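You operate a simulated robot arm through the tools that you are given. There is no shell and no other tool.

Carry out the task below with a simulated two-armed robot. There is one attempt and no reset: what you move stays moved.

TASK
File the worksheet for the OUT tray's ticket, then return the ticket to the rack.
Fine: sheet on both rings of the open binder, rings shut.

Only the result counts: the job must be done as asked and must still hold three seconds after the hand-in. Knocking over, shifting, dropping, spilling or breaking anything else fails it. Flat cloth is picked up by pressing the open fingertips on it (5 to 10 N) and closing them slowly along it; thin cloth reads only 2 to 8 mm in the jaws.

THE ROBOT
Two 7-joint arms with two-finger parallel grippers on one trunk, on a base that moves. Base frame: it is fixed to the floor where the robot stands at the start and does not move with it; the origin is under the middle of the robot, x ahead of it, y to its left, z up. Units: m, rad, N and s.
The left shoulder is at the start at [0.11, 0.169, 1.511], the right one opposite. With the tool pointing down near the work surface each hand reaches from about 0.44 to 0.74 m from the robot's upright axis, wherever it stands, measured 20 degrees to its own side. Places, roughly: first slot of the desk ticket rack [-1.8, 2, 1]; ring lever [-0.7, 2.1, 1]; rings [-0.7, 2.2, 0.9]; ticket [-1.5, 2, 1]; worksheet [-1.25, 2, 1]. Payload 1.57 kg a hand.
The tool frame of a hand sits at the grasp point between the pads (the TCP): z along the fingers, y along the line on which they close. The tips reach 0.03 m beyond it. The gripper opens to 0.08 m. The fingers are 0.017 m wide and 0.012 m thick; the gripper's body (0.04 by 0.082 m) begins 0.08 m behind the TCP.
Orientation is that of the tool frame in the base frame, as a unit quaternion [w, x, y, z]. With the fingers straight down and closing along the base's y, the tool's x points along the base's -x, its y along +y and its z along -z.

THE INTERFACE
- The arms move only by the tool apply_moves. It takes "left_deltas", "right_deltas" or both (then of equal length, played together; a hand with none holds still); each is a list that holds one entry, the list of rows, each a list of 7 numbers: the shift along the tool's x, y, z in m, then the turn, a rotation vector about the tool's x, y, z in rad, then the closure, from 0 (fully open) to 1 (shut). In form: [[[tx, ty, tz, ax, ay, az, grip], ...]]. A call has 1 to 20 rows; each row shifts and turns the commanded pose from where the row before left it, along the tool's axes as they then stand. A row lasts 0.2 s, in which the tool goes at most 0.05 m and 0.15 rad; a call with a longer step from one row to the next is refused whole, and so is a gripper value outside its range. A pose out of reach is approached as far as the arm can. The call stops where the force on the tool passes 40 N (or 10 N more than at its start, if that is more) or the arm is blocked; 0.2 s more then pass. Each finger travels about 0.072 m/s and halts on what it meets, pressing with about 22 N; the grip force reading is that of the motor and also rises with nothing between the fingers. The clock runs only during rows and for 0.2 s after the last one: add rows that do not move to give the fingers time. The reply holds the time, the measured pose of the TCP, the force on the tool along the base axes, the opening and the grip force, in the units named above and with some noise, with the torque about the TCP (base axes, N m) and any sound that the robot's microphone picked up.
- Cameras (640 x 400 px; columns grow to the right, rows downward): "scene" is now at [0.1628, 0.0094, 1.708]; the picture's right is [0.10, -0.99, 0.00], its down [-0.64, -0.07, -0.76] and it looks along [0.76, 0.08, -0.65] (base axes); focal length 277 px, centre (320, 200). "left" rides on the left gripper at [0.072, 0.007, -0.122] in its tool frame; the picture's right is [-0.09, 1.00, 0.00], its down [-0.84, -0.08, -0.54] and it looks along [-0.54, -0.05, 0.84] (tool axes); focal length 238 px, centre (320, 200). "right" rides on the right gripper at [0.072, -0.007, -0.122] in its tool frame; the picture's right is [0.09, 1.00, 0.00], its down [-0.84, 0.08, -0.54] and it looks along [-0.54, 0.05, 0.84] (tool axes); focal length 238 px, centre (320, 200). There is no depth. A picture from a camera that has moved, and an enlarged one, comes with that camera's place and axes in the base frame and with its lens.
- get_image(camera): a new picture of that camera. No time passes.
- slide_trunk(by): slides the trunk up (or, below 0, down) by that many m; the arms and the scene camera ride with it, the base frame stays. It gives what a move gives, with no picture.
- steer(legs): drives the robot by 1 to 6 legs, each [ahead, left, turn to the left] in m, m and rad, along the robot's own axes; the way and the turn of a leg run together, so that a leg with both is an arc; at most 1.5 m and 3.142 rad a leg. The arms and the cameras ride along, it lands a little off, and it stops where it bumps. It gives what a move gives.
- aim_head(pan, tilt): turns the head with the scene camera to pan (to the left, within 1.501 rad either way) and tilt (down, from -0.506 to 1.204), counted from straight ahead of the robot. It gives what a move gives.
- close_up(camera, box): a new picture of the part [left, top, right, bottom] of that camera's present view, enlarged. No time passes.
- job_done(): hands the job in; it is judged then, once.

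Nothing tells you exact positions but the pictures and the camera data. Unless the task says otherwise, let go and move clear before handing in.

The tools are called after "Emit:" as name(argument=value, ...) on one line, values as JSON. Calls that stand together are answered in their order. apply_moves: Moves the arms, as the interface text tells. Its arguments: {"type":"object","properties":{"left_deltas":{"type":"array","items":{"type":"array","items":{"type":"array","items":{"type":"number"}}}},"right_deltas":{"type":"array","items":{"type":"array","items":{"type":"array","items":{"type":"number"}}}}},"required":[]} The other tools are called the same way: slide_trunk (by) moves the trunk up or down; steer (legs) drives the base; aim_head (pan, tilt) turns the head that bears the scene camera; get_image (camera) takes a picture; close_up (camera, box) takes an enlarged picture of a part of a camera's view; job_done () hands the job in.

At the start:

```text
time_s: 0.0
left_position: [0.658, 0.2715, 1.2325]
left_orientation: [0.0, 0.0, 1.0, 0.0]
left_contact_force: [0.2, -0.1, 0.4]
left_ft_torque: [0.01, -0.01, 0.0]
left_gripper_width: 0.0799
left_grip_force: 0.1
right_position: [0.6794, -0.2398, 1.1879]
right_orientation: [0.0, 0.0, 1.0, 0.0]
right_contact_force: [-0.4, 0.0, 0.5]
right_ft_torque: [-0.04, -0.02, 0.0]
right_gripper_width: 0.0802
right_grip_force: 0.0
trunk travel left (down, up): [-0.825, 0.065]
robot x, y, heading: [-0.0009, -0.001, -0.002]
head pan, tilt (commanded): [0.105, 0.702]
```

scene: 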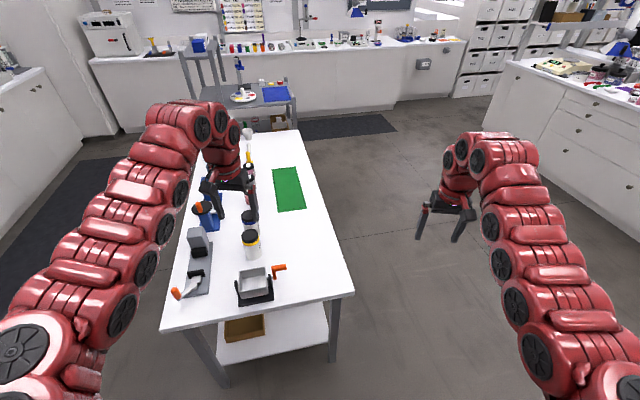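
right: 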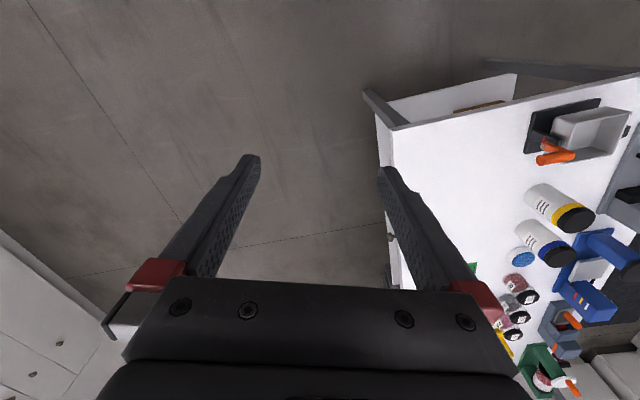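
left: 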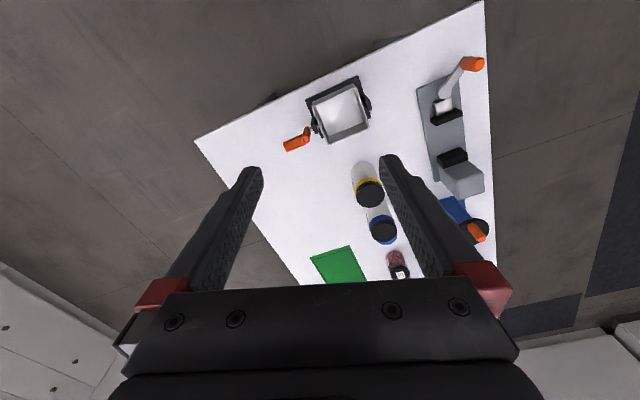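

I see a bench in front of me that is not the work place; the desk with the binder should be behind and to the left, around x -1.8 to -0.7, y 2. I'll turn the head left first to look.

Emit:
aim_head(pan=1.5, tilt=0.4)

```text
time_s: 1.5
left_position: [0.6574, 0.2719, 1.2328]
left_orientation: [-0.001, -0.001, 1.0, 0.0]
left_contact_force: [-0.5, 0.1, -0.2]
left_ft_torque: [-0.03, 0.01, -0.01]
left_gripper_width: 0.0802
left_grip_force: 0.1
right_position: [0.6798, -0.2389, 1.1891]
right_orientation: [0.0, 0.0, 1.0, -0.001]
right_contact_force: [-0.8, -0.1, -0.6]
right_ft_torque: [0.02, 0.02, 0.01]
right_gripper_width: 0.0803
right_grip_force: 0.1
trunk travel left (down, up): [-0.825, 0.065]
robot x, y, heading: [0.0009, -0.0006, -0.001]
head pan, tilt (commanded): [1.499, 0.4]
```

Emit:
get_image(camera="scene")

```text
taken
camera scene: at [0.0851, 0.0929, 1.735], right [1.0, -0.07, 0.0], down [-0.03, -0.39, -0.92], along [0.07, 0.92, -0.39], focal length 277 px, centre (320, 200)
```

scene: 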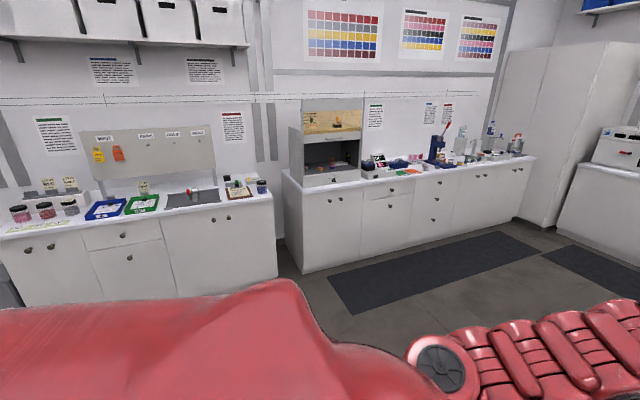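

The desk with trays, rack and board is at the left along the far wall. I'll zoom in on it.

Emit:
close_up(camera="scene", box=[0, 100, 280, 275])

Emit:
close_up(camera="scene", box=[0, 170, 144, 260])

Emit:
close_up(camera="scene", box=[144, 150, 288, 240])

```text
2.29 times, centred on (140, 188) of scene
camera zoom: at [0.0851, 0.0929, 1.735], right [1.0, -0.07, 0.0], down [-0.03, -0.39, -0.92], along [0.07, 0.92, -0.39], focal length 634 px, centre (731, 229)
```

zoom: 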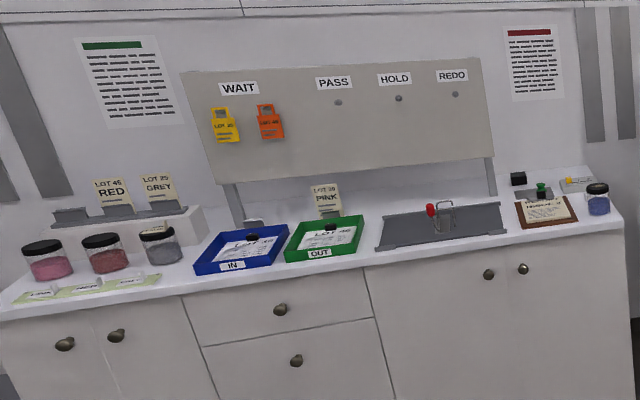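

```text
4.44 times, centred on (72, 215) of scene
camera zoom: at [0.0851, 0.0929, 1.735], right [1.0, -0.07, 0.0], down [-0.03, -0.39, -0.92], along [0.07, 0.92, -0.39], focal length 1233 px, centre (1422, 133)
```

zoom: 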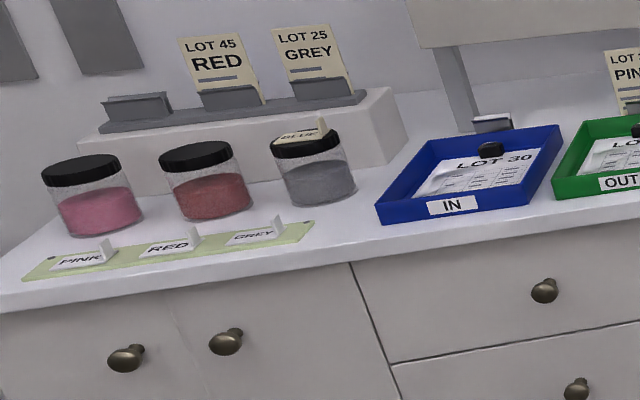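

```text
4.44 times, centred on (216, 195) of scene
camera zoom: at [0.0851, 0.0929, 1.735], right [1.0, -0.07, 0.0], down [-0.03, -0.39, -0.92], along [0.07, 0.92, -0.39], focal length 1233 px, centre (782, 222)
```

zoom: 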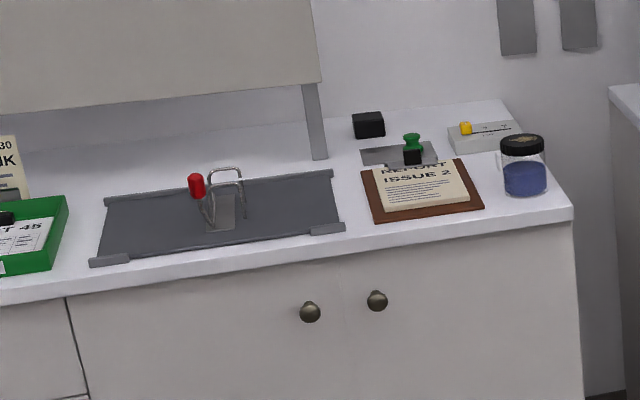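

I read the scene so: IN tray at about x -1.27 holds a "LOT 30" sheet, OUT tray at about x -1.05 has a LOT 30 PINK ticket clipped behind it, and the rack with an empty slot is at the left. I'll turn in place to face the desk (arms are well above the bench items) and look again.

Emit:
steer(legs=[[0, 0, 1.57]])

Emit:
aim_head(pan=0.6, tilt=0.6)

Emit:
get_image(camera="scene")

```text
time_s: 5.8
left_position: [-0.2733, 0.6579, 1.232]
left_orientation: [0.0, 0.709, -0.705, -0.001]
left_contact_force: [0.1, -0.2, 1.0]
left_ft_torque: [0.01, -0.01, -0.01]
left_gripper_width: 0.0803
left_grip_force: 0.0
right_position: [0.2378, 0.6798, 1.1887]
right_orientation: [0.0, 0.708, -0.706, 0.0]
right_contact_force: [0.3, 1.1, 0.1]
right_ft_torque: [-0.02, 0.0, 0.02]
right_gripper_width: 0.08
right_grip_force: 0.0
trunk travel left (down, up): [-0.825, 0.065]
robot x, y, heading: [0.001, -0.0004, 1.576]
head pan, tilt (commanded): [1.499, 0.4]
```

```text
time_s: 7.0
left_position: [-0.2733, 0.6577, 1.2317]
left_orientation: [0.001, 0.708, -0.706, 0.0]
left_contact_force: [0.4, 0.0, 0.6]
left_ft_torque: [-0.01, 0.02, 0.01]
left_gripper_width: 0.08
left_grip_force: 0.0
right_position: [0.2373, 0.6803, 1.1878]
right_orientation: [0.0, 0.708, -0.706, 0.001]
right_contact_force: [0.3, 0.3, -0.5]
right_ft_torque: [0.0, -0.02, -0.01]
right_gripper_width: 0.08
right_grip_force: 0.1
trunk travel left (down, up): [-0.825, 0.065]
robot x, y, heading: [0.0008, 0.0012, 1.575]
head pan, tilt (commanded): [0.6, 0.6]
```

```text
taken
camera scene: at [-0.0525, 0.1536, 1.7168], right [0.82, 0.57, 0.0], down [0.32, -0.47, -0.83], along [-0.47, 0.68, -0.56], focal length 277 px, centre (320, 200)
```

scene: 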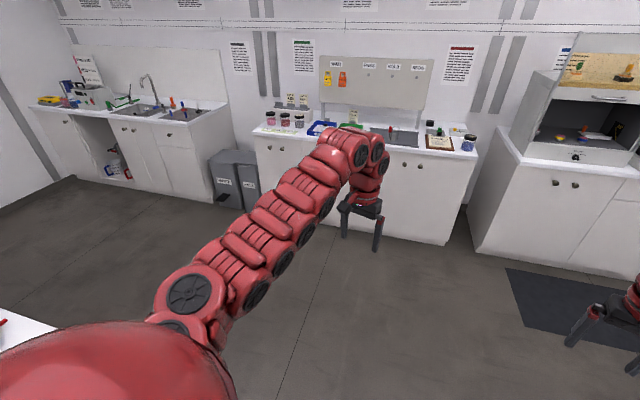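

The floor between here and the desk is clear. I'll drive forward 0.7 m and left about 1.1 m, staying short of the desk, and read the labels.

Emit:
steer(legs=[[0.7, 0, 0], [0, 1.15, 0]])

Emit:
aim_head(pan=0.0, tilt=0.55)

Emit:
get_image(camera="scene")

```text
time_s: 16.3
left_position: [-1.4334, 1.3498, 1.233]
left_orientation: [0.001, 0.71, -0.704, -0.001]
left_contact_force: [-0.6, -0.1, -1.1]
left_ft_torque: [0.02, 0.0, -0.01]
left_gripper_width: 0.0799
left_grip_force: 0.0
right_position: [-0.9227, 1.3756, 1.1881]
right_orientation: [0.0, 0.709, -0.705, -0.001]
right_contact_force: [0.3, 0.6, -0.4]
right_ft_torque: [-0.02, 0.0, -0.03]
right_gripper_width: 0.0803
right_grip_force: 0.0
trunk travel left (down, up): [-0.825, 0.065]
robot x, y, heading: [-1.1604, 0.6925, 1.58]
head pan, tilt (commanded): [0.6, 0.6]
```

```text
time_s: 17.3
left_position: [-1.4326, 1.3499, 1.2334]
left_orientation: [0.0, 0.71, -0.704, 0.0]
left_contact_force: [-0.3, -0.5, -0.7]
left_ft_torque: [-0.02, -0.01, 0.03]
left_gripper_width: 0.08
left_grip_force: 0.0
right_position: [-0.9232, 1.376, 1.188]
right_orientation: [0.0, 0.709, -0.705, 0.0]
right_contact_force: [-0.4, 0.5, 0.5]
right_ft_torque: [-0.01, 0.02, 0.03]
right_gripper_width: 0.08
right_grip_force: 0.0
trunk travel left (down, up): [-0.825, 0.065]
robot x, y, heading: [-1.157, 0.6958, 1.575]
head pan, tilt (commanded): [0.0, 0.55]
```

```text
taken
camera scene: at [-1.1605, 0.8644, 1.7213], right [1.0, 0.01, 0.0], down [0.0, -0.52, -0.85], along [-0.01, 0.85, -0.52], focal length 277 px, centre (320, 200)
```

scene: 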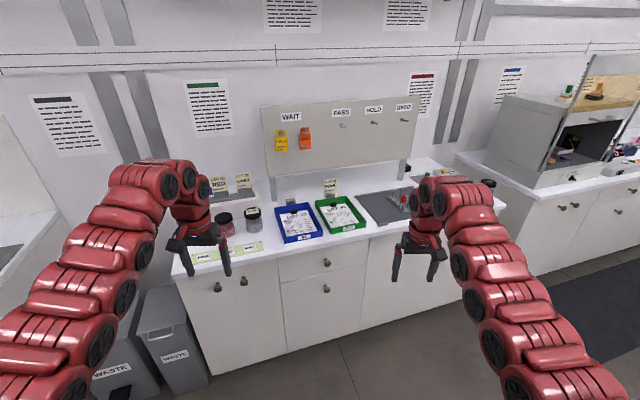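

Emit:
close_up(camera="scene", box=[190, 165, 390, 265])

Emit:
close_up(camera="scene", box=[200, 170, 300, 232])

Emit:
close_up(camera="scene", box=[270, 170, 370, 232])

Emit:
close_up(camera="scene", box=[350, 150, 510, 250])

Emit:
close_up(camera="scene", box=[260, 90, 440, 200])

Emit:
close_up(camera="scene", box=[170, 70, 250, 140])

```text
3.20 times, centred on (290, 215) of scene
camera zoom: at [-1.1605, 0.8644, 1.7213], right [1.0, 0.01, 0.0], down [0.0, -0.52, -0.85], along [-0.01, 0.85, -0.52], focal length 888 px, centre (416, 152)
```

zoom: 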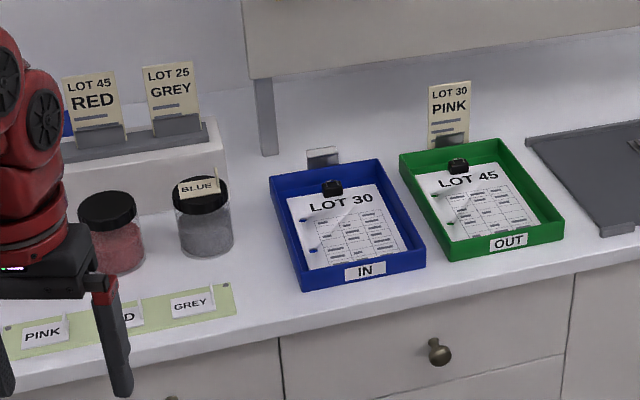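

```text
6.40 times, centred on (250, 201) of scene
camera zoom: at [-1.1605, 0.8644, 1.7213], right [1.0, 0.01, 0.0], down [0.0, -0.52, -0.85], along [-0.01, 0.85, -0.52], focal length 1776 px, centre (768, 194)
```

zoom: 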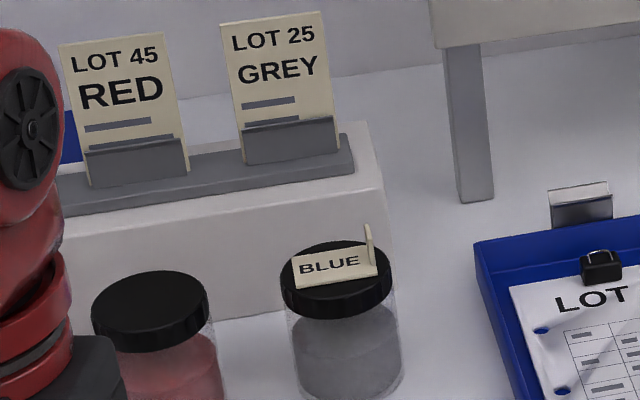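

```text
6.40 times, centred on (320, 201) of scene
camera zoom: at [-1.1605, 0.8644, 1.7213], right [1.0, 0.01, 0.0], down [0.0, -0.52, -0.85], along [-0.01, 0.85, -0.52], focal length 1776 px, centre (320, 194)
```

zoom: 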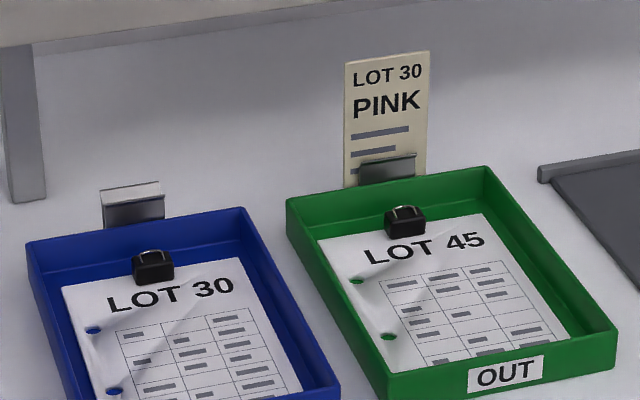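

```text
4.00 times, centred on (430, 200) of scene
camera zoom: at [-1.1605, 0.8644, 1.7213], right [1.0, 0.01, 0.0], down [0.0, -0.52, -0.85], along [-0.01, 0.85, -0.52], focal length 1110 px, centre (-120, 200)
```

zoom: 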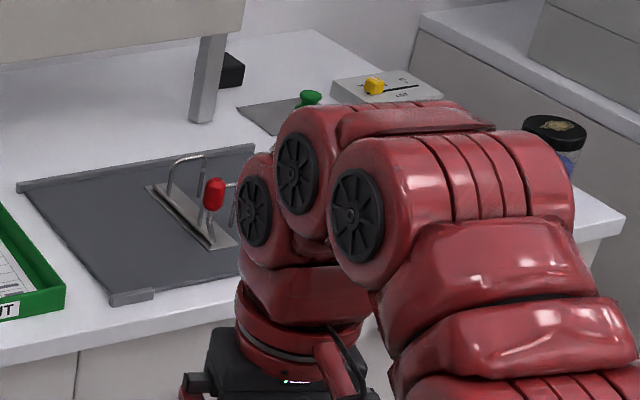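

```text
3.56 times, centred on (350, 145) of scene
camera zoom: at [-1.1605, 0.8644, 1.7213], right [1.0, 0.01, 0.0], down [0.0, -0.52, -0.85], along [-0.01, 0.85, -0.52], focal length 986 px, centre (213, 396)
```

zoom: 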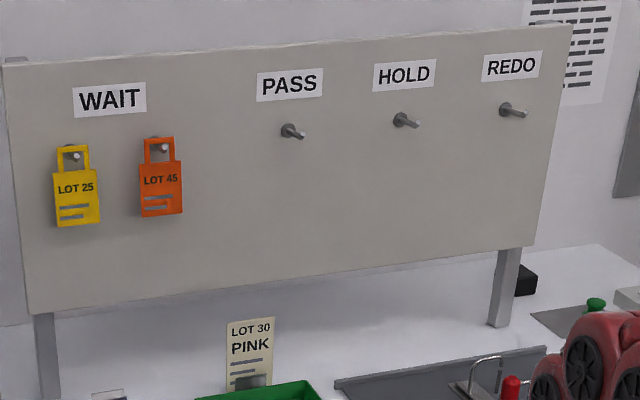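

```text
5.71 times, centred on (210, 105) of scene
camera zoom: at [-1.1605, 0.8644, 1.7213], right [1.0, 0.01, 0.0], down [0.0, -0.52, -0.85], along [-0.01, 0.85, -0.52], focal length 1585 px, centre (949, 743)
```

zoom: 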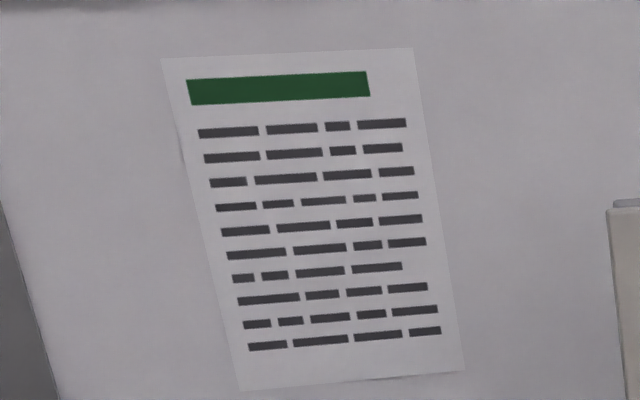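

The OUT tray's clip holds the LOT 30 PINK ticket; the LOT 30 worksheet is in the blue IN tray, and the binder with red lever is at about (-0.74, 2.12). The desk seems rotated about 0.28 rad, so I'll square up to it and move closer to the binder for inspection.

Emit:
steer(legs=[[0, 0, 0.28], [0.3, 0, 0]])

Emit:
aim_head(pan=0.0, tilt=0.7)

Emit:
get_image(camera="scene")

```text
time_s: 20.3
left_position: [-1.6942, 1.5291, 1.2341]
left_orientation: [-0.001, 0.804, -0.594, -0.001]
left_contact_force: [-0.2, -0.1, -0.8]
left_ft_torque: [0.01, -0.01, 0.0]
left_gripper_width: 0.0801
left_grip_force: 0.1
right_position: [-1.2125, 1.699, 1.1881]
right_orientation: [0.0, 0.803, -0.596, 0.0]
right_contact_force: [-0.2, 1.0, 0.0]
right_ft_torque: [0.0, 0.0, 0.02]
right_gripper_width: 0.0798
right_grip_force: 0.0
trunk travel left (down, up): [-0.825, 0.065]
robot x, y, heading: [-1.2459, 0.9823, 1.872]
head pan, tilt (commanded): [0.0, 0.55]
```

```text
time_s: 21.0
left_position: [-1.6952, 1.5323, 1.2312]
left_orientation: [0.0, 0.804, -0.594, 0.001]
left_contact_force: [0.4, 0.4, 0.3]
left_ft_torque: [0.01, 0.04, 0.01]
left_gripper_width: 0.0802
left_grip_force: 0.0
right_position: [-1.2127, 1.7012, 1.1888]
right_orientation: [0.0, 0.803, -0.596, 0.001]
right_contact_force: [-0.3, -0.2, 0.7]
right_ft_torque: [0.02, 0.01, 0.01]
right_gripper_width: 0.0799
right_grip_force: 0.1
trunk travel left (down, up): [-0.825, 0.065]
robot x, y, heading: [-1.2438, 0.9809, 1.866]
head pan, tilt (commanded): [0.0, 0.7]
```

```text
taken
camera scene: at [-1.2941, 1.1392, 1.7081], right [0.96, 0.29, 0.0], down [0.19, -0.62, -0.76], along [-0.22, 0.73, -0.64], focal length 277 px, centre (320, 200)
```

scene: 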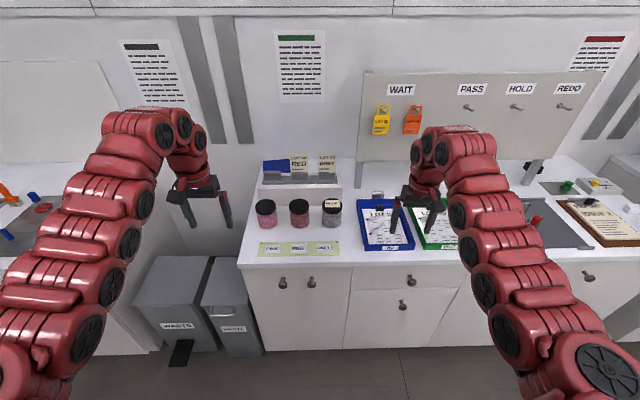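

The desk edge is now square to the robot. I'll shift right about 0.8 m and ahead a bit to inspect the binder.

Emit:
steer(legs=[[0, -0.8, 0], [0.15, 0, 0]])

Emit:
aim_head(pan=0.0, tilt=0.8)

Emit:
get_image(camera="scene")

Emit:
get_image(camera="right")

Emit:
get_image(camera="left")

```text
time_s: 26.2
left_position: [-0.9772, 1.9005, 1.2336]
left_orientation: [-0.001, 0.807, -0.591, 0.0]
left_contact_force: [0.1, 0.6, 0.1]
left_ft_torque: [0.02, 0.02, -0.01]
left_gripper_width: 0.0801
left_grip_force: 0.1
right_position: [-0.4962, 2.0739, 1.1903]
right_orientation: [0.0, 0.805, -0.593, 0.0]
right_contact_force: [-0.4, -0.1, 0.1]
right_ft_torque: [0.05, 0.0, -0.02]
right_gripper_width: 0.0802
right_grip_force: 0.0
trunk travel left (down, up): [-0.825, 0.065]
robot x, y, heading: [-0.5181, 1.3544, 1.879]
head pan, tilt (commanded): [0.0, 0.7]
```

```text
time_s: 26.9
left_position: [-0.9768, 1.9025, 1.2318]
left_orientation: [0.001, 0.807, -0.591, -0.001]
left_contact_force: [-0.3, 0.6, -1.0]
left_ft_torque: [0.02, 0.01, -0.02]
left_gripper_width: 0.0798
left_grip_force: 0.1
right_position: [-0.4964, 2.0762, 1.1887]
right_orientation: [0.0, 0.805, -0.593, 0.0]
right_contact_force: [0.5, 0.9, -0.1]
right_ft_torque: [-0.03, 0.0, -0.01]
right_gripper_width: 0.08
right_grip_force: 0.0
trunk travel left (down, up): [-0.825, 0.065]
robot x, y, heading: [-0.517, 1.3576, 1.874]
head pan, tilt (commanded): [0.0, 0.799]
```

```text
taken
camera scene: at [-0.5719, 1.511, 1.6999], right [0.95, 0.3, 0.0], down [0.21, -0.68, -0.7], along [-0.21, 0.67, -0.72], focal length 277 px, centre (320, 200)
```

scene: 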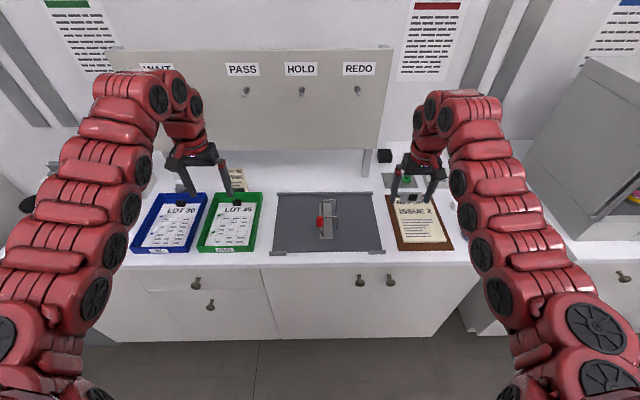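

```text
taken
camera right: at [-0.4693, 2.0098, 1.3105], right [-0.92, -0.38, 0.0], down [-0.32, 0.78, 0.54], along [-0.21, 0.5, -0.84], focal length 238 px, centre (320, 200)
```

right: 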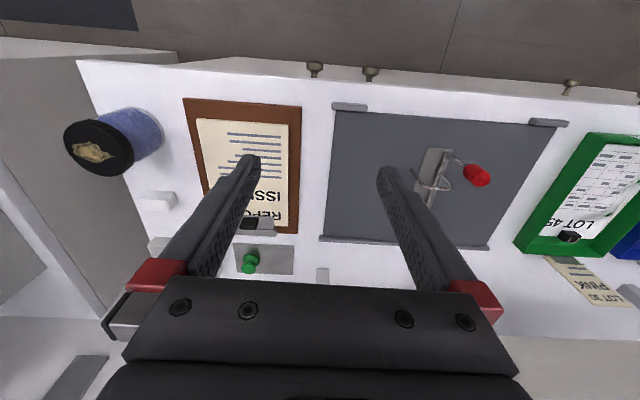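

```text
taken
camera left: at [-0.9612, 1.8332, 1.3549], right [-0.98, -0.21, 0.0], down [-0.18, 0.82, 0.54], along [-0.11, 0.53, -0.84], focal length 238 px, centre (320, 200)
```

left: 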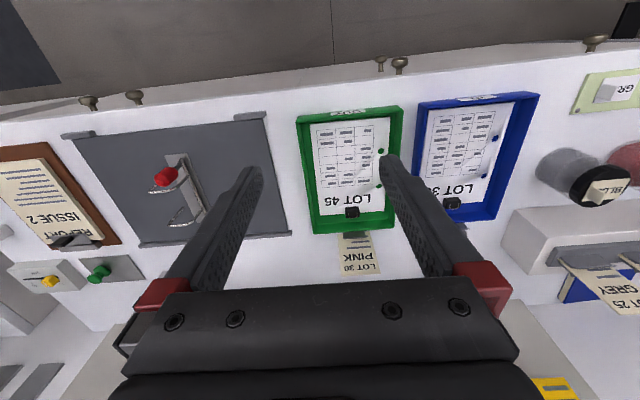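

Emit:
close_up(camera="scene", box=[265, 175, 393, 255])

Emit:
close_up(camera="scene", box=[296, 190, 352, 246])

Emit:
close_up(camera="right", box=[370, 110, 530, 230])

Emit:
close_up(camera="left", box=[110, 110, 270, 240])

Emit:
close_up(camera="left", box=[290, 80, 550, 280])

```text
5.00 times, centred on (329, 215) of scene
camera zoom: at [-0.5719, 1.511, 1.6999], right [0.95, 0.3, 0.0], down [0.21, -0.68, -0.7], along [-0.21, 0.67, -0.72], focal length 1387 px, centre (275, 125)
```

zoom: 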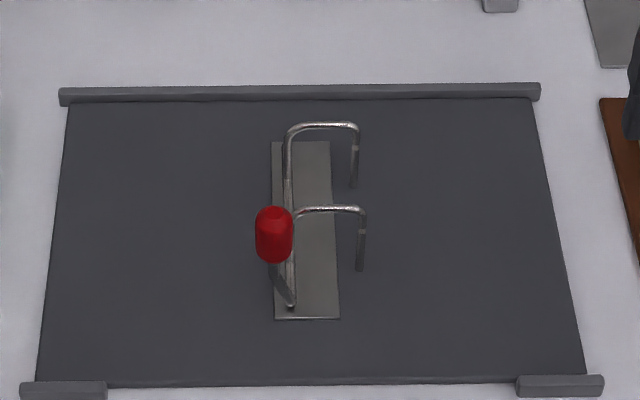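

```text
7.14 times, centred on (324, 218) of scene
camera zoom: at [-0.5719, 1.511, 1.6999], right [0.95, 0.3, 0.0], down [0.21, -0.68, -0.7], along [-0.21, 0.67, -0.72], focal length 1982 px, centre (291, 71)
```

zoom: 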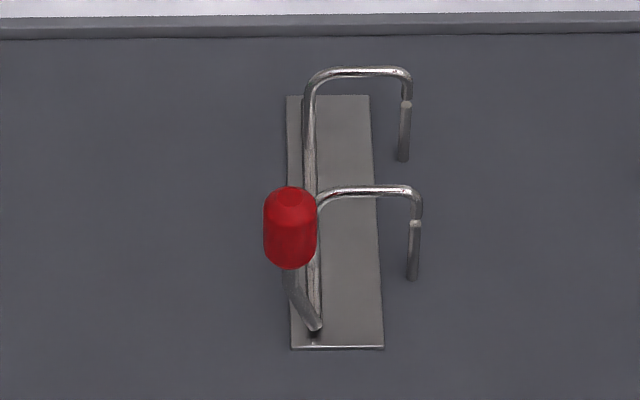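

```text
3.33 times, centred on (450, 170) of right
camera zoom: at [-0.4693, 2.0098, 1.3105], right [-0.92, -0.38, 0.0], down [-0.32, 0.78, 0.54], along [-0.21, 0.5, -0.84], focal length 794 px, centre (-113, 300)
```

zoom: 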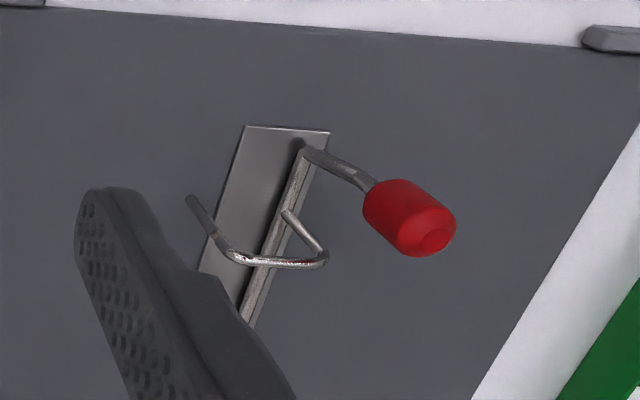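

```text
3.08 times, centred on (190, 175) of left
camera zoom: at [-0.9612, 1.8332, 1.3549], right [-0.98, -0.21, 0.0], down [-0.18, 0.82, 0.54], along [-0.11, 0.53, -0.84], focal length 733 px, centre (720, 277)
```

zoom: 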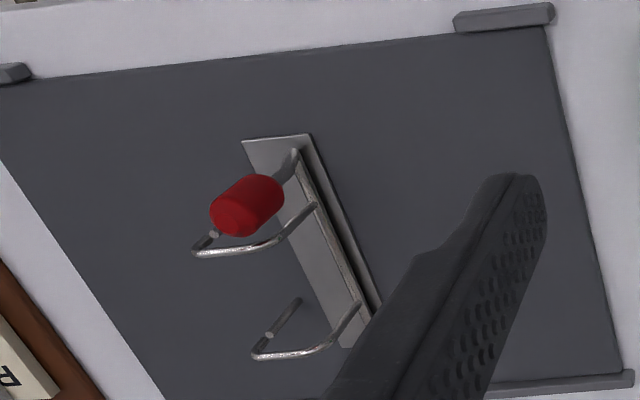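

```text
2.00 times, centred on (420, 180) of left
camera zoom: at [-0.9612, 1.8332, 1.3549], right [-0.98, -0.21, 0.0], down [-0.18, 0.82, 0.54], along [-0.11, 0.53, -0.84], focal length 477 px, centre (120, 240)
```

zoom: 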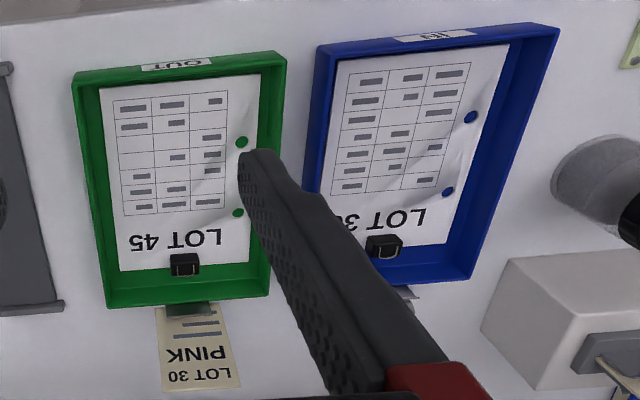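

The binder's rings are shut: hooks rise from a shaft on the left and land on two pins at about (-0.700, 2.118) and (-0.726, 2.191); the red knob is at about (-0.747, 2.067, 1.00). I'll move in to a working stance at the binder and look at the details up close.

Emit:
steer(legs=[[0.2, -0.05, 0]])

Emit:
aim_head(pan=0.0, tilt=0.9)

Emit:
get_image(camera="scene")

Emit:
get_image(camera="left")

```text
time_s: 28.5
left_position: [-0.9899, 2.1109, 1.2336]
left_orientation: [0.0, 0.806, -0.592, -0.001]
left_contact_force: [-0.7, -0.3, -0.1]
left_ft_torque: [0.05, 0.04, 0.01]
left_gripper_width: 0.08
left_grip_force: 0.0
right_position: [-0.5092, 2.2849, 1.1898]
right_orientation: [0.0, 0.806, -0.592, -0.001]
right_contact_force: [-0.1, -0.2, -0.5]
right_ft_torque: [0.02, 0.06, -0.03]
right_gripper_width: 0.0798
right_grip_force: 0.0
trunk travel left (down, up): [-0.825, 0.065]
robot x, y, heading: [-0.5377, 1.5629, 1.875]
head pan, tilt (commanded): [0.0, 0.799]
```

```text
time_s: 29.2
left_position: [-0.9902, 2.1119, 1.2322]
left_orientation: [0.0, 0.806, -0.592, 0.001]
left_contact_force: [0.8, 0.0, -0.1]
left_ft_torque: [-0.04, 0.01, 0.0]
left_gripper_width: 0.0803
left_grip_force: 0.0
right_position: [-0.5085, 2.2868, 1.1864]
right_orientation: [-0.001, 0.806, -0.592, 0.0]
right_contact_force: [-0.2, -0.3, 0.2]
right_ft_torque: [0.01, 0.01, 0.01]
right_gripper_width: 0.0803
right_grip_force: 0.1
trunk travel left (down, up): [-0.825, 0.065]
robot x, y, heading: [-0.5363, 1.5666, 1.877]
head pan, tilt (commanded): [0.0, 0.901]
```

```text
taken
camera scene: at [-0.5836, 1.7152, 1.692], right [0.95, 0.3, 0.0], down [0.23, -0.75, -0.62], along [-0.19, 0.59, -0.78], focal length 277 px, centre (320, 200)
```

scene: 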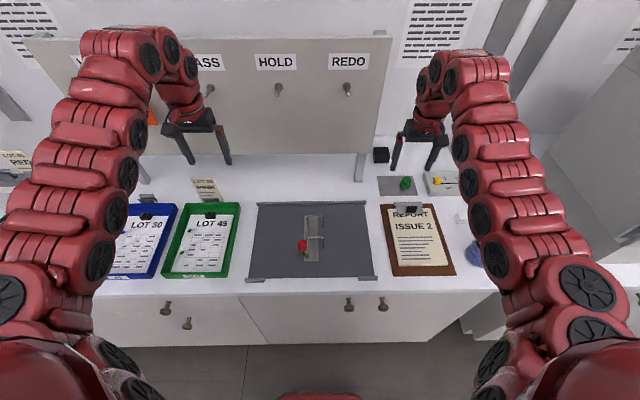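

```text
taken
camera left: at [-0.9743, 2.0424, 1.3548], right [-0.98, -0.21, 0.0], down [-0.18, 0.82, 0.54], along [-0.11, 0.53, -0.84], focal length 238 px, centre (320, 200)
```

left: 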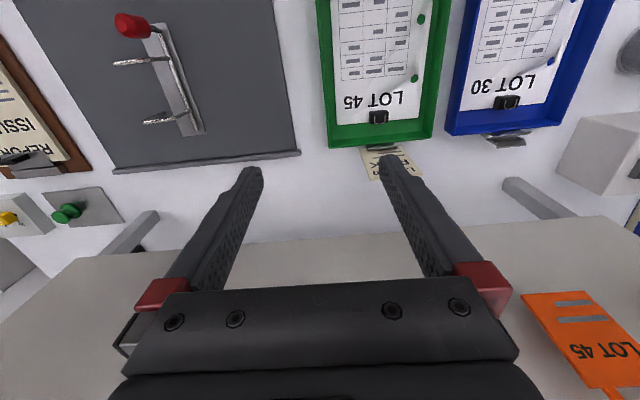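

Emit:
close_up(camera="scene", box=[280, 195, 352, 275])

Emit:
close_up(camera="left", box=[100, 0, 230, 140])

Emit:
close_up(camera="left", box=[440, 0, 600, 150])

Emit:
close_up(camera="left", box=[330, 80, 560, 200])

Emit:
close_up(camera="scene", box=[100, 170, 240, 290])

```text
5.00 times, centred on (316, 235) of scene
camera zoom: at [-0.5836, 1.7152, 1.692], right [0.95, 0.3, 0.0], down [0.23, -0.75, -0.62], along [-0.19, 0.59, -0.78], focal length 1387 px, centre (340, 25)
```

zoom: 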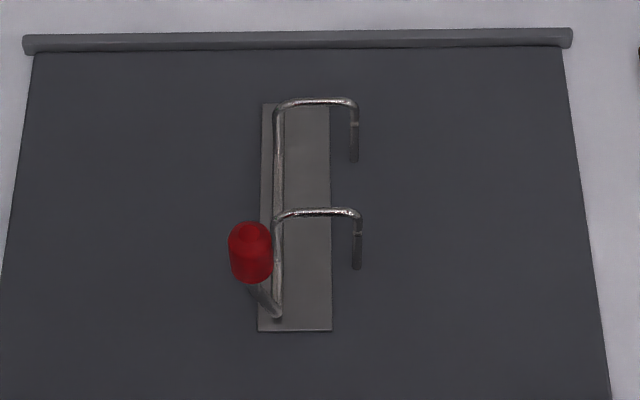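

```text
2.86 times, centred on (165, 70) of left
camera zoom: at [-0.9743, 2.0424, 1.3548], right [-0.98, -0.21, 0.0], down [-0.18, 0.82, 0.54], along [-0.11, 0.53, -0.84], focal length 681 px, centre (763, 571)
```

zoom: 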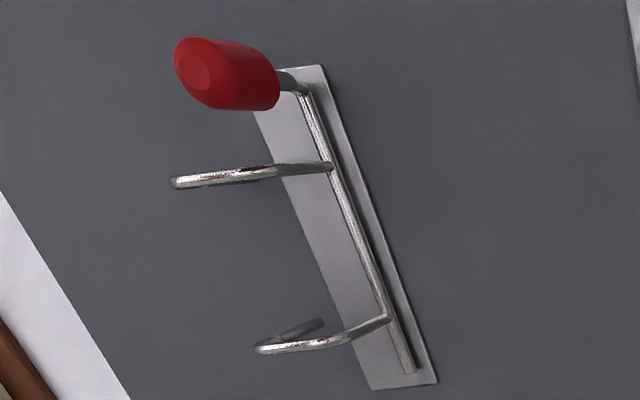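

```text
2.67 times, centred on (520, 75) of left
camera zoom: at [-0.9743, 2.0424, 1.3548], right [-0.98, -0.21, 0.0], down [-0.18, 0.82, 0.54], along [-0.11, 0.53, -0.84], focal length 636 px, centre (-213, 533)
```

zoom: 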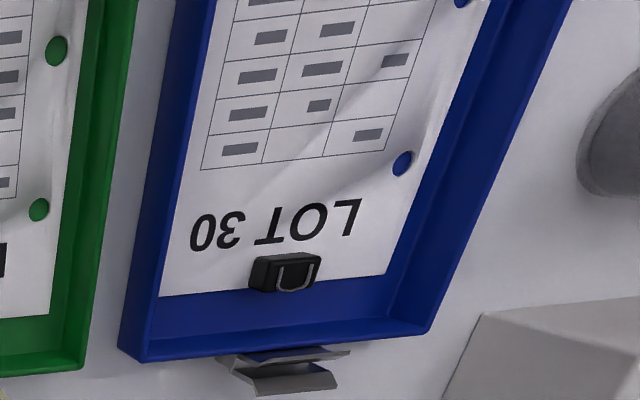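

```text
2.78 times, centred on (445, 140) of left
camera zoom: at [-0.9743, 2.0424, 1.3548], right [-0.98, -0.21, 0.0], down [-0.18, 0.82, 0.54], along [-0.11, 0.53, -0.84], focal length 663 px, centre (-28, 367)
```

zoom: 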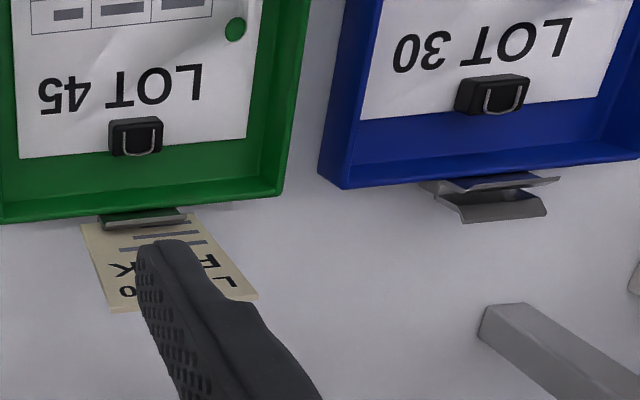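

```text
3.33 times, centred on (170, 230) of scene
camera zoom: at [-0.5836, 1.7152, 1.692], right [0.95, 0.3, 0.0], down [0.23, -0.75, -0.62], along [-0.19, 0.59, -0.78], focal length 925 px, centre (820, 100)
```

zoom: 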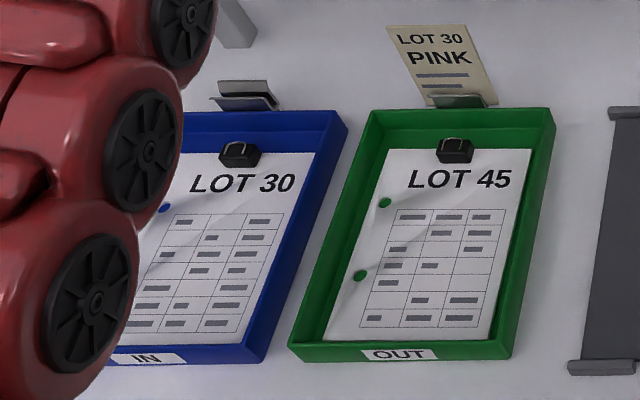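

The rings are closed by a shaft with a lever leaning slightly left; pushing the red knob (at about (-0.748, 2.070, 0.997)) to the left should open the hooks. I bring the closed left gripper above the spot right of the knob.

Emit:
apply_moves(left_deltas=[[[0.014, -0.032, 0, 0, 0, 0, 1], [0.014, -0.032, 0, 0, 0, 0, 1], [0.014, -0.032, 0, 0, 0, 0, 1], [0.014, -0.032, 0, 0, 0, 0, 1], [0.014, -0.032, 0, 0, 0, 0, 1], [0.014, -0.032, 0, 0, 0, 0, 1], [0.014, -0.032, 0, 0, 0, 0, 1], [0.014, -0.032, 0, 0, 0, 0, 1], [0, 0, 0.04, 0, 0, 0, 1], [0, 0, 0.04, 0, 0, 0, 1], [0, 0, 0, 0, 0, 0, 1], [0, 0, 0, 0, 0, 0, 1]]])

Emit:
get_image(camera="scene")

Emit:
get_image(camera="left")

Emit:
get_image(camera="right")

```text
time_s: 31.8
left_position: [-0.9065, 2.1177, 1.1788]
left_orientation: [0.0, 0.808, -0.59, 0.003]
left_contact_force: [0.6, 0.4, 0.1]
left_ft_torque: [-0.03, 0.04, 0.03]
left_gripper_width: 0.0
left_grip_force: 21.7
left hand out of reach, approached as far as the arm can: row 3, 4, 5, 6, 7, 8, 9, 10
right_position: [-0.5082, 2.287, 1.1879]
right_orientation: [0.0, 0.806, -0.592, 0.001]
right_contact_force: [-0.2, 1.2, -0.6]
right_ft_torque: [0.01, 0.01, 0.0]
right_gripper_width: 0.0798
right_grip_force: 0.1
trunk travel left (down, up): [-0.825, 0.065]
robot x, y, heading: [-0.5347, 1.5668, 1.876]
head pan, tilt (commanded): [0.0, 0.901]
```

```text
taken
camera scene: at [-0.5836, 1.7152, 1.6919], right [0.95, 0.3, 0.0], down [0.23, -0.75, -0.62], along [-0.19, 0.59, -0.78], focal length 277 px, centre (320, 200)
```

scene: 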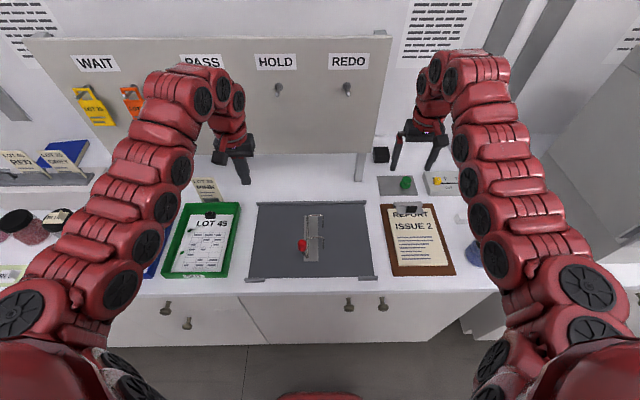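

```text
taken
camera left: at [-0.8905, 2.0481, 1.303], right [-0.98, -0.22, 0.0], down [-0.18, 0.82, 0.54], along [-0.12, 0.53, -0.84], focal length 238 px, centre (320, 200)
```

left: 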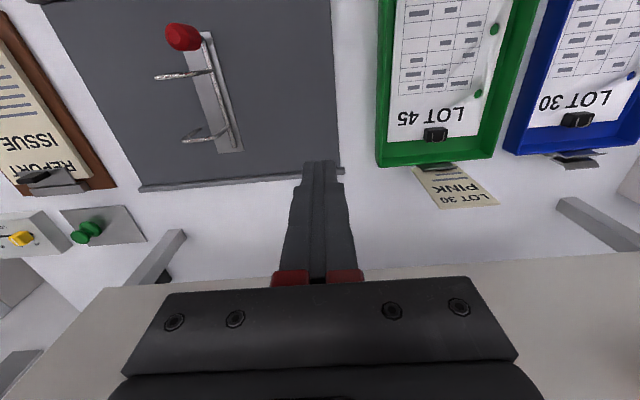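

```text
taken
camera right: at [-0.4822, 2.2189, 1.3103], right [-0.92, -0.38, 0.0], down [-0.32, 0.78, 0.54], along [-0.21, 0.5, -0.84], focal length 238 px, centre (320, 200)
```

right: 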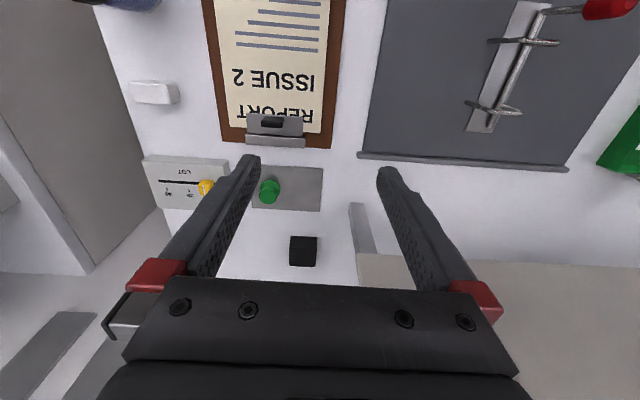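

The left hand can't reach that far across; it works best about 20° to its own side. I'll shift the base 0.15 m to the right so the knob lies in the left hand's range.

Emit:
steer(legs=[[0, -0.16, 0]])

Emit:
get_image(camera="scene")

Emit:
get_image(camera="left")

```text
time_s: 33.2
left_position: [-0.7577, 2.1631, 1.1798]
left_orientation: [-0.001, 0.809, -0.587, 0.003]
left_contact_force: [-0.3, -0.7, -0.1]
left_ft_torque: [0.01, -0.01, 0.02]
left_gripper_width: 0.0
left_grip_force: 21.4
right_position: [-0.3621, 2.3327, 1.1896]
right_orientation: [0.0, 0.806, -0.592, 0.0]
right_contact_force: [-0.2, 0.2, 1.2]
right_ft_torque: [0.01, -0.02, -0.06]
right_gripper_width: 0.0801
right_grip_force: 0.2
trunk travel left (down, up): [-0.825, 0.065]
robot x, y, heading: [-0.38, 1.6133, 1.877]
head pan, tilt (commanded): [0.0, 0.901]
```

```text
taken
camera scene: at [-0.4338, 1.7612, 1.692], right [0.95, 0.3, 0.0], down [0.24, -0.75, -0.62], along [-0.19, 0.59, -0.78], focal length 277 px, centre (320, 200)
```

scene: 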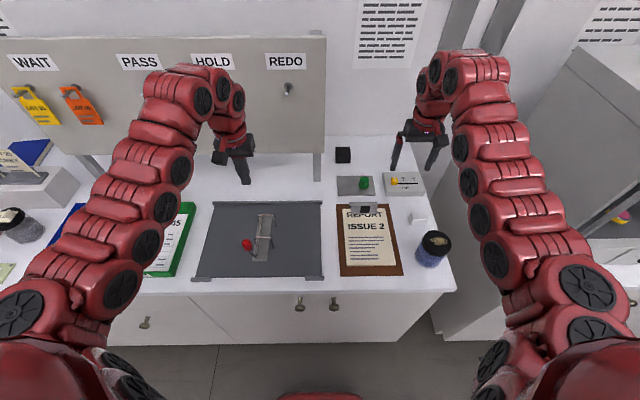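

```text
taken
camera left: at [-0.7412, 2.0936, 1.3031], right [-0.98, -0.22, 0.0], down [-0.19, 0.82, 0.54], along [-0.12, 0.53, -0.84], focal length 238 px, centre (320, 200)
```

left: 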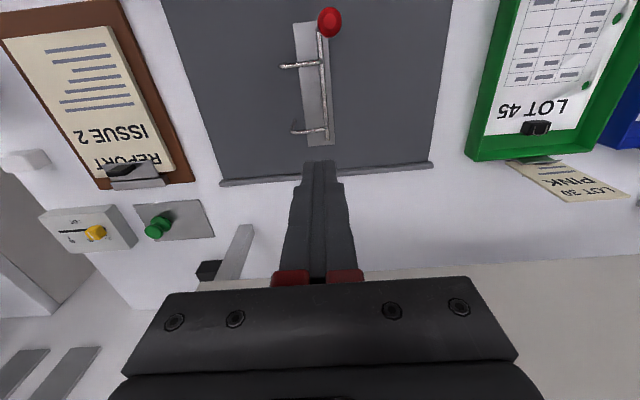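

Emit:
apply_moves(left_deltas=[[[0.031, -0.006, 0, 0, 0, 0, 1], [0.031, -0.006, 0, 0, 0, 0, 1], [0.03, -0.006, 0, 0, 0, 0, 1], [0, 0, 0, 0, 0, 0, 1], [0, 0, 0, 0, 0, 0, 1]]])

Emit:
get_image(camera="scene")

Emit:
get_image(camera="left")

```text
time_s: 34.4
left_position: [-0.7551, 2.1647, 1.1804]
left_orientation: [0.0, 0.809, -0.588, 0.002]
left_contact_force: [-0.3, 0.7, -0.4]
left_ft_torque: [-0.03, 0.03, 0.03]
left_gripper_width: 0.0
left_grip_force: 21.0
left hand out of reach, approached as far as the arm can: row 1, 2, 3
right_position: [-0.3601, 2.333, 1.1887]
right_orientation: [0.0, 0.806, -0.592, 0.0]
right_contact_force: [-0.6, -0.3, -0.8]
right_ft_torque: [-0.03, -0.01, 0.01]
right_gripper_width: 0.0799
right_grip_force: 0.0
trunk travel left (down, up): [-0.825, 0.065]
robot x, y, heading: [-0.3839, 1.6112, 1.878]
head pan, tilt (commanded): [0.0, 0.901]
```

```text
taken
camera scene: at [-0.4311, 1.7621, 1.692], right [0.95, 0.3, 0.0], down [0.24, -0.75, -0.62], along [-0.19, 0.59, -0.78], focal length 277 px, centre (320, 200)
```

scene: 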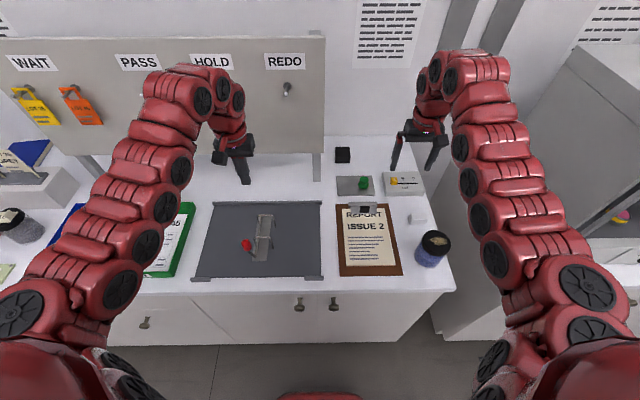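

```text
taken
camera left: at [-0.7392, 2.0943, 1.3034], right [-0.98, -0.22, 0.0], down [-0.19, 0.82, 0.54], along [-0.12, 0.53, -0.84], focal length 238 px, centre (320, 200)
```

left: 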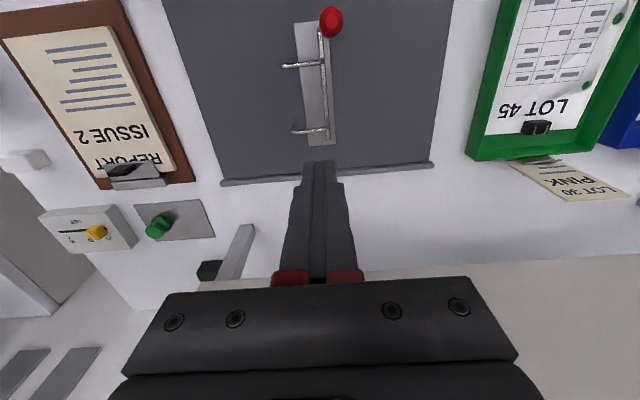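

Emit:
apply_moves(left_deltas=[[[0, 0.04, 0, 0, 0, 0, 1], [0, 0, 0, 0, 0, 0, 1]]])

```text
time_s: 35.0
left_position: [-0.7948, 2.1522, 1.1794]
left_orientation: [0.002, 0.809, -0.588, 0.002]
left_contact_force: [-0.8, 0.2, 0.6]
left_ft_torque: [0.01, 0.02, 0.01]
left_gripper_width: 0.0001
left_grip_force: 20.9
right_position: [-0.3579, 2.3336, 1.1884]
right_orientation: [0.001, 0.806, -0.592, 0.0]
right_contact_force: [-0.3, 0.1, -0.2]
right_ft_torque: [-0.02, 0.01, -0.01]
right_gripper_width: 0.0798
right_grip_force: 0.0
trunk travel left (down, up): [-0.825, 0.065]
robot x, y, heading: [-0.3802, 1.6094, 1.878]
head pan, tilt (commanded): [0.0, 0.901]
```

Emit:
apply_moves(left_deltas=[[[0, 0, 0.035, 0, 0, 0, 1], [0, 0, 0.035, 0, 0, 0, 1], [0, 0, 0.02, 0, 0, 0, 1], [0, 0, 0, 0, 0, 0, 1]]])

Emit:
apply_moves(left_deltas=[[[0.025, 0, 0, 0, 0, 0, 1], [0.025, 0, 0, 0, 0, 0, 1], [0, 0, 0, 0, 0, 0, 1]]])

```text
time_s: 36.0
left_position: [-0.7947, 2.151, 1.0897]
left_orientation: [0.0, 0.809, -0.588, 0.001]
left_contact_force: [0.3, 0.0, 0.7]
left_ft_torque: [0.01, 0.03, 0.04]
left_gripper_width: 0.0
left_grip_force: 20.8
right_position: [-0.3598, 2.3329, 1.1882]
right_orientation: [0.0, 0.807, -0.591, 0.0]
right_contact_force: [0.5, 0.8, -0.7]
right_ft_torque: [0.01, 0.04, -0.01]
right_gripper_width: 0.08
right_grip_force: 0.2
trunk travel left (down, up): [-0.825, 0.065]
robot x, y, heading: [-0.385, 1.6123, 1.881]
head pan, tilt (commanded): [0.0, 0.901]
```

```text
time_s: 36.8
left_position: [-0.7919, 2.1484, 1.0879]
left_orientation: [0.0, 0.809, -0.588, 0.003]
left_contact_force: [-1.1, 0.4, -0.2]
left_ft_torque: [0.0, 0.02, -0.04]
left_gripper_width: 0.0001
left_grip_force: 21.6
left hand out of reach, approached as far as the arm can: row 1, 2
right_position: [-0.3584, 2.3341, 1.1867]
right_orientation: [0.0, 0.806, -0.592, 0.0]
right_contact_force: [-0.2, -0.2, -0.8]
right_ft_torque: [-0.02, -0.03, 0.01]
right_gripper_width: 0.0803
right_grip_force: 0.1
trunk travel left (down, up): [-0.825, 0.065]
robot x, y, heading: [-0.3876, 1.6127, 1.879]
head pan, tilt (commanded): [0.0, 0.901]
```

The hand moves down and out but not inward. I'll run a few free-space probes (outward, then back) to learn the left arm's real limits here.

Emit:
apply_moves(left_deltas=[[[0, 0.04, 0, 0, 0, 0, 1], [0, 0.04, 0, 0, 0, 0, 1], [0.025, 0, 0, 0, 0, 0, 1], [0.025, 0, 0, 0, 0, 0, 1], [0, 0, 0, 0, 0, 0, 1]]])

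```text
time_s: 38.0
left_position: [-0.8652, 2.1184, 1.0886]
left_orientation: [0.001, 0.809, -0.588, 0.002]
left_contact_force: [0.7, -0.3, -0.8]
left_ft_torque: [0.01, 0.0, 0.02]
left_gripper_width: 0.0002
left_grip_force: 21.3
left hand out of reach, approached as far as the arm can: row 3, 4
right_position: [-0.359, 2.3333, 1.1889]
right_orientation: [0.0, 0.807, -0.591, 0.001]
right_contact_force: [-0.5, 0.4, 0.2]
right_ft_torque: [-0.01, -0.01, -0.04]
right_gripper_width: 0.08
right_grip_force: 0.0
trunk travel left (down, up): [-0.825, 0.065]
robot x, y, heading: [-0.3856, 1.6141, 1.878]
head pan, tilt (commanded): [0.0, 0.901]
```

Emit:
apply_moves(left_deltas=[[[0, 0, 0.03, 0, 0, 0, 1], [0, 0, 0.03, 0, 0, 0, 1], [0, 0, 0.03, 0, 0, 0, 1], [0.025, 0, 0, 0, 0, 0, 1], [0.025, 0, 0, 0, 0, 0, 1], [0, 0, 0, 0, 0, 0, 1]]])

Emit:
get_image(camera="scene")

```text
time_s: 39.4
left_position: [-0.8507, 2.0691, 0.9977]
left_orientation: [0.001, 0.808, -0.589, 0.003]
left_contact_force: [0.2, -1.0, -0.1]
left_ft_torque: [0.02, -0.02, -0.01]
left_gripper_width: 0.0
left_grip_force: 21.0
right_position: [-0.3598, 2.3336, 1.188]
right_orientation: [0.0, 0.806, -0.591, -0.001]
right_contact_force: [0.2, 0.1, -0.7]
right_ft_torque: [0.01, -0.03, -0.01]
right_gripper_width: 0.0798
right_grip_force: 0.1
trunk travel left (down, up): [-0.825, 0.065]
robot x, y, heading: [-0.3805, 1.6138, 1.876]
head pan, tilt (commanded): [0.0, 0.901]
```

```text
taken
camera scene: at [-0.4329, 1.7621, 1.692], right [0.95, 0.3, 0.0], down [0.24, -0.75, -0.62], along [-0.19, 0.59, -0.78], focal length 277 px, centre (320, 200)
```

scene: 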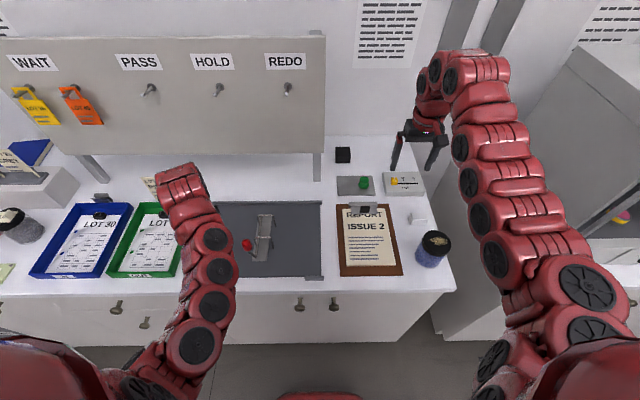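

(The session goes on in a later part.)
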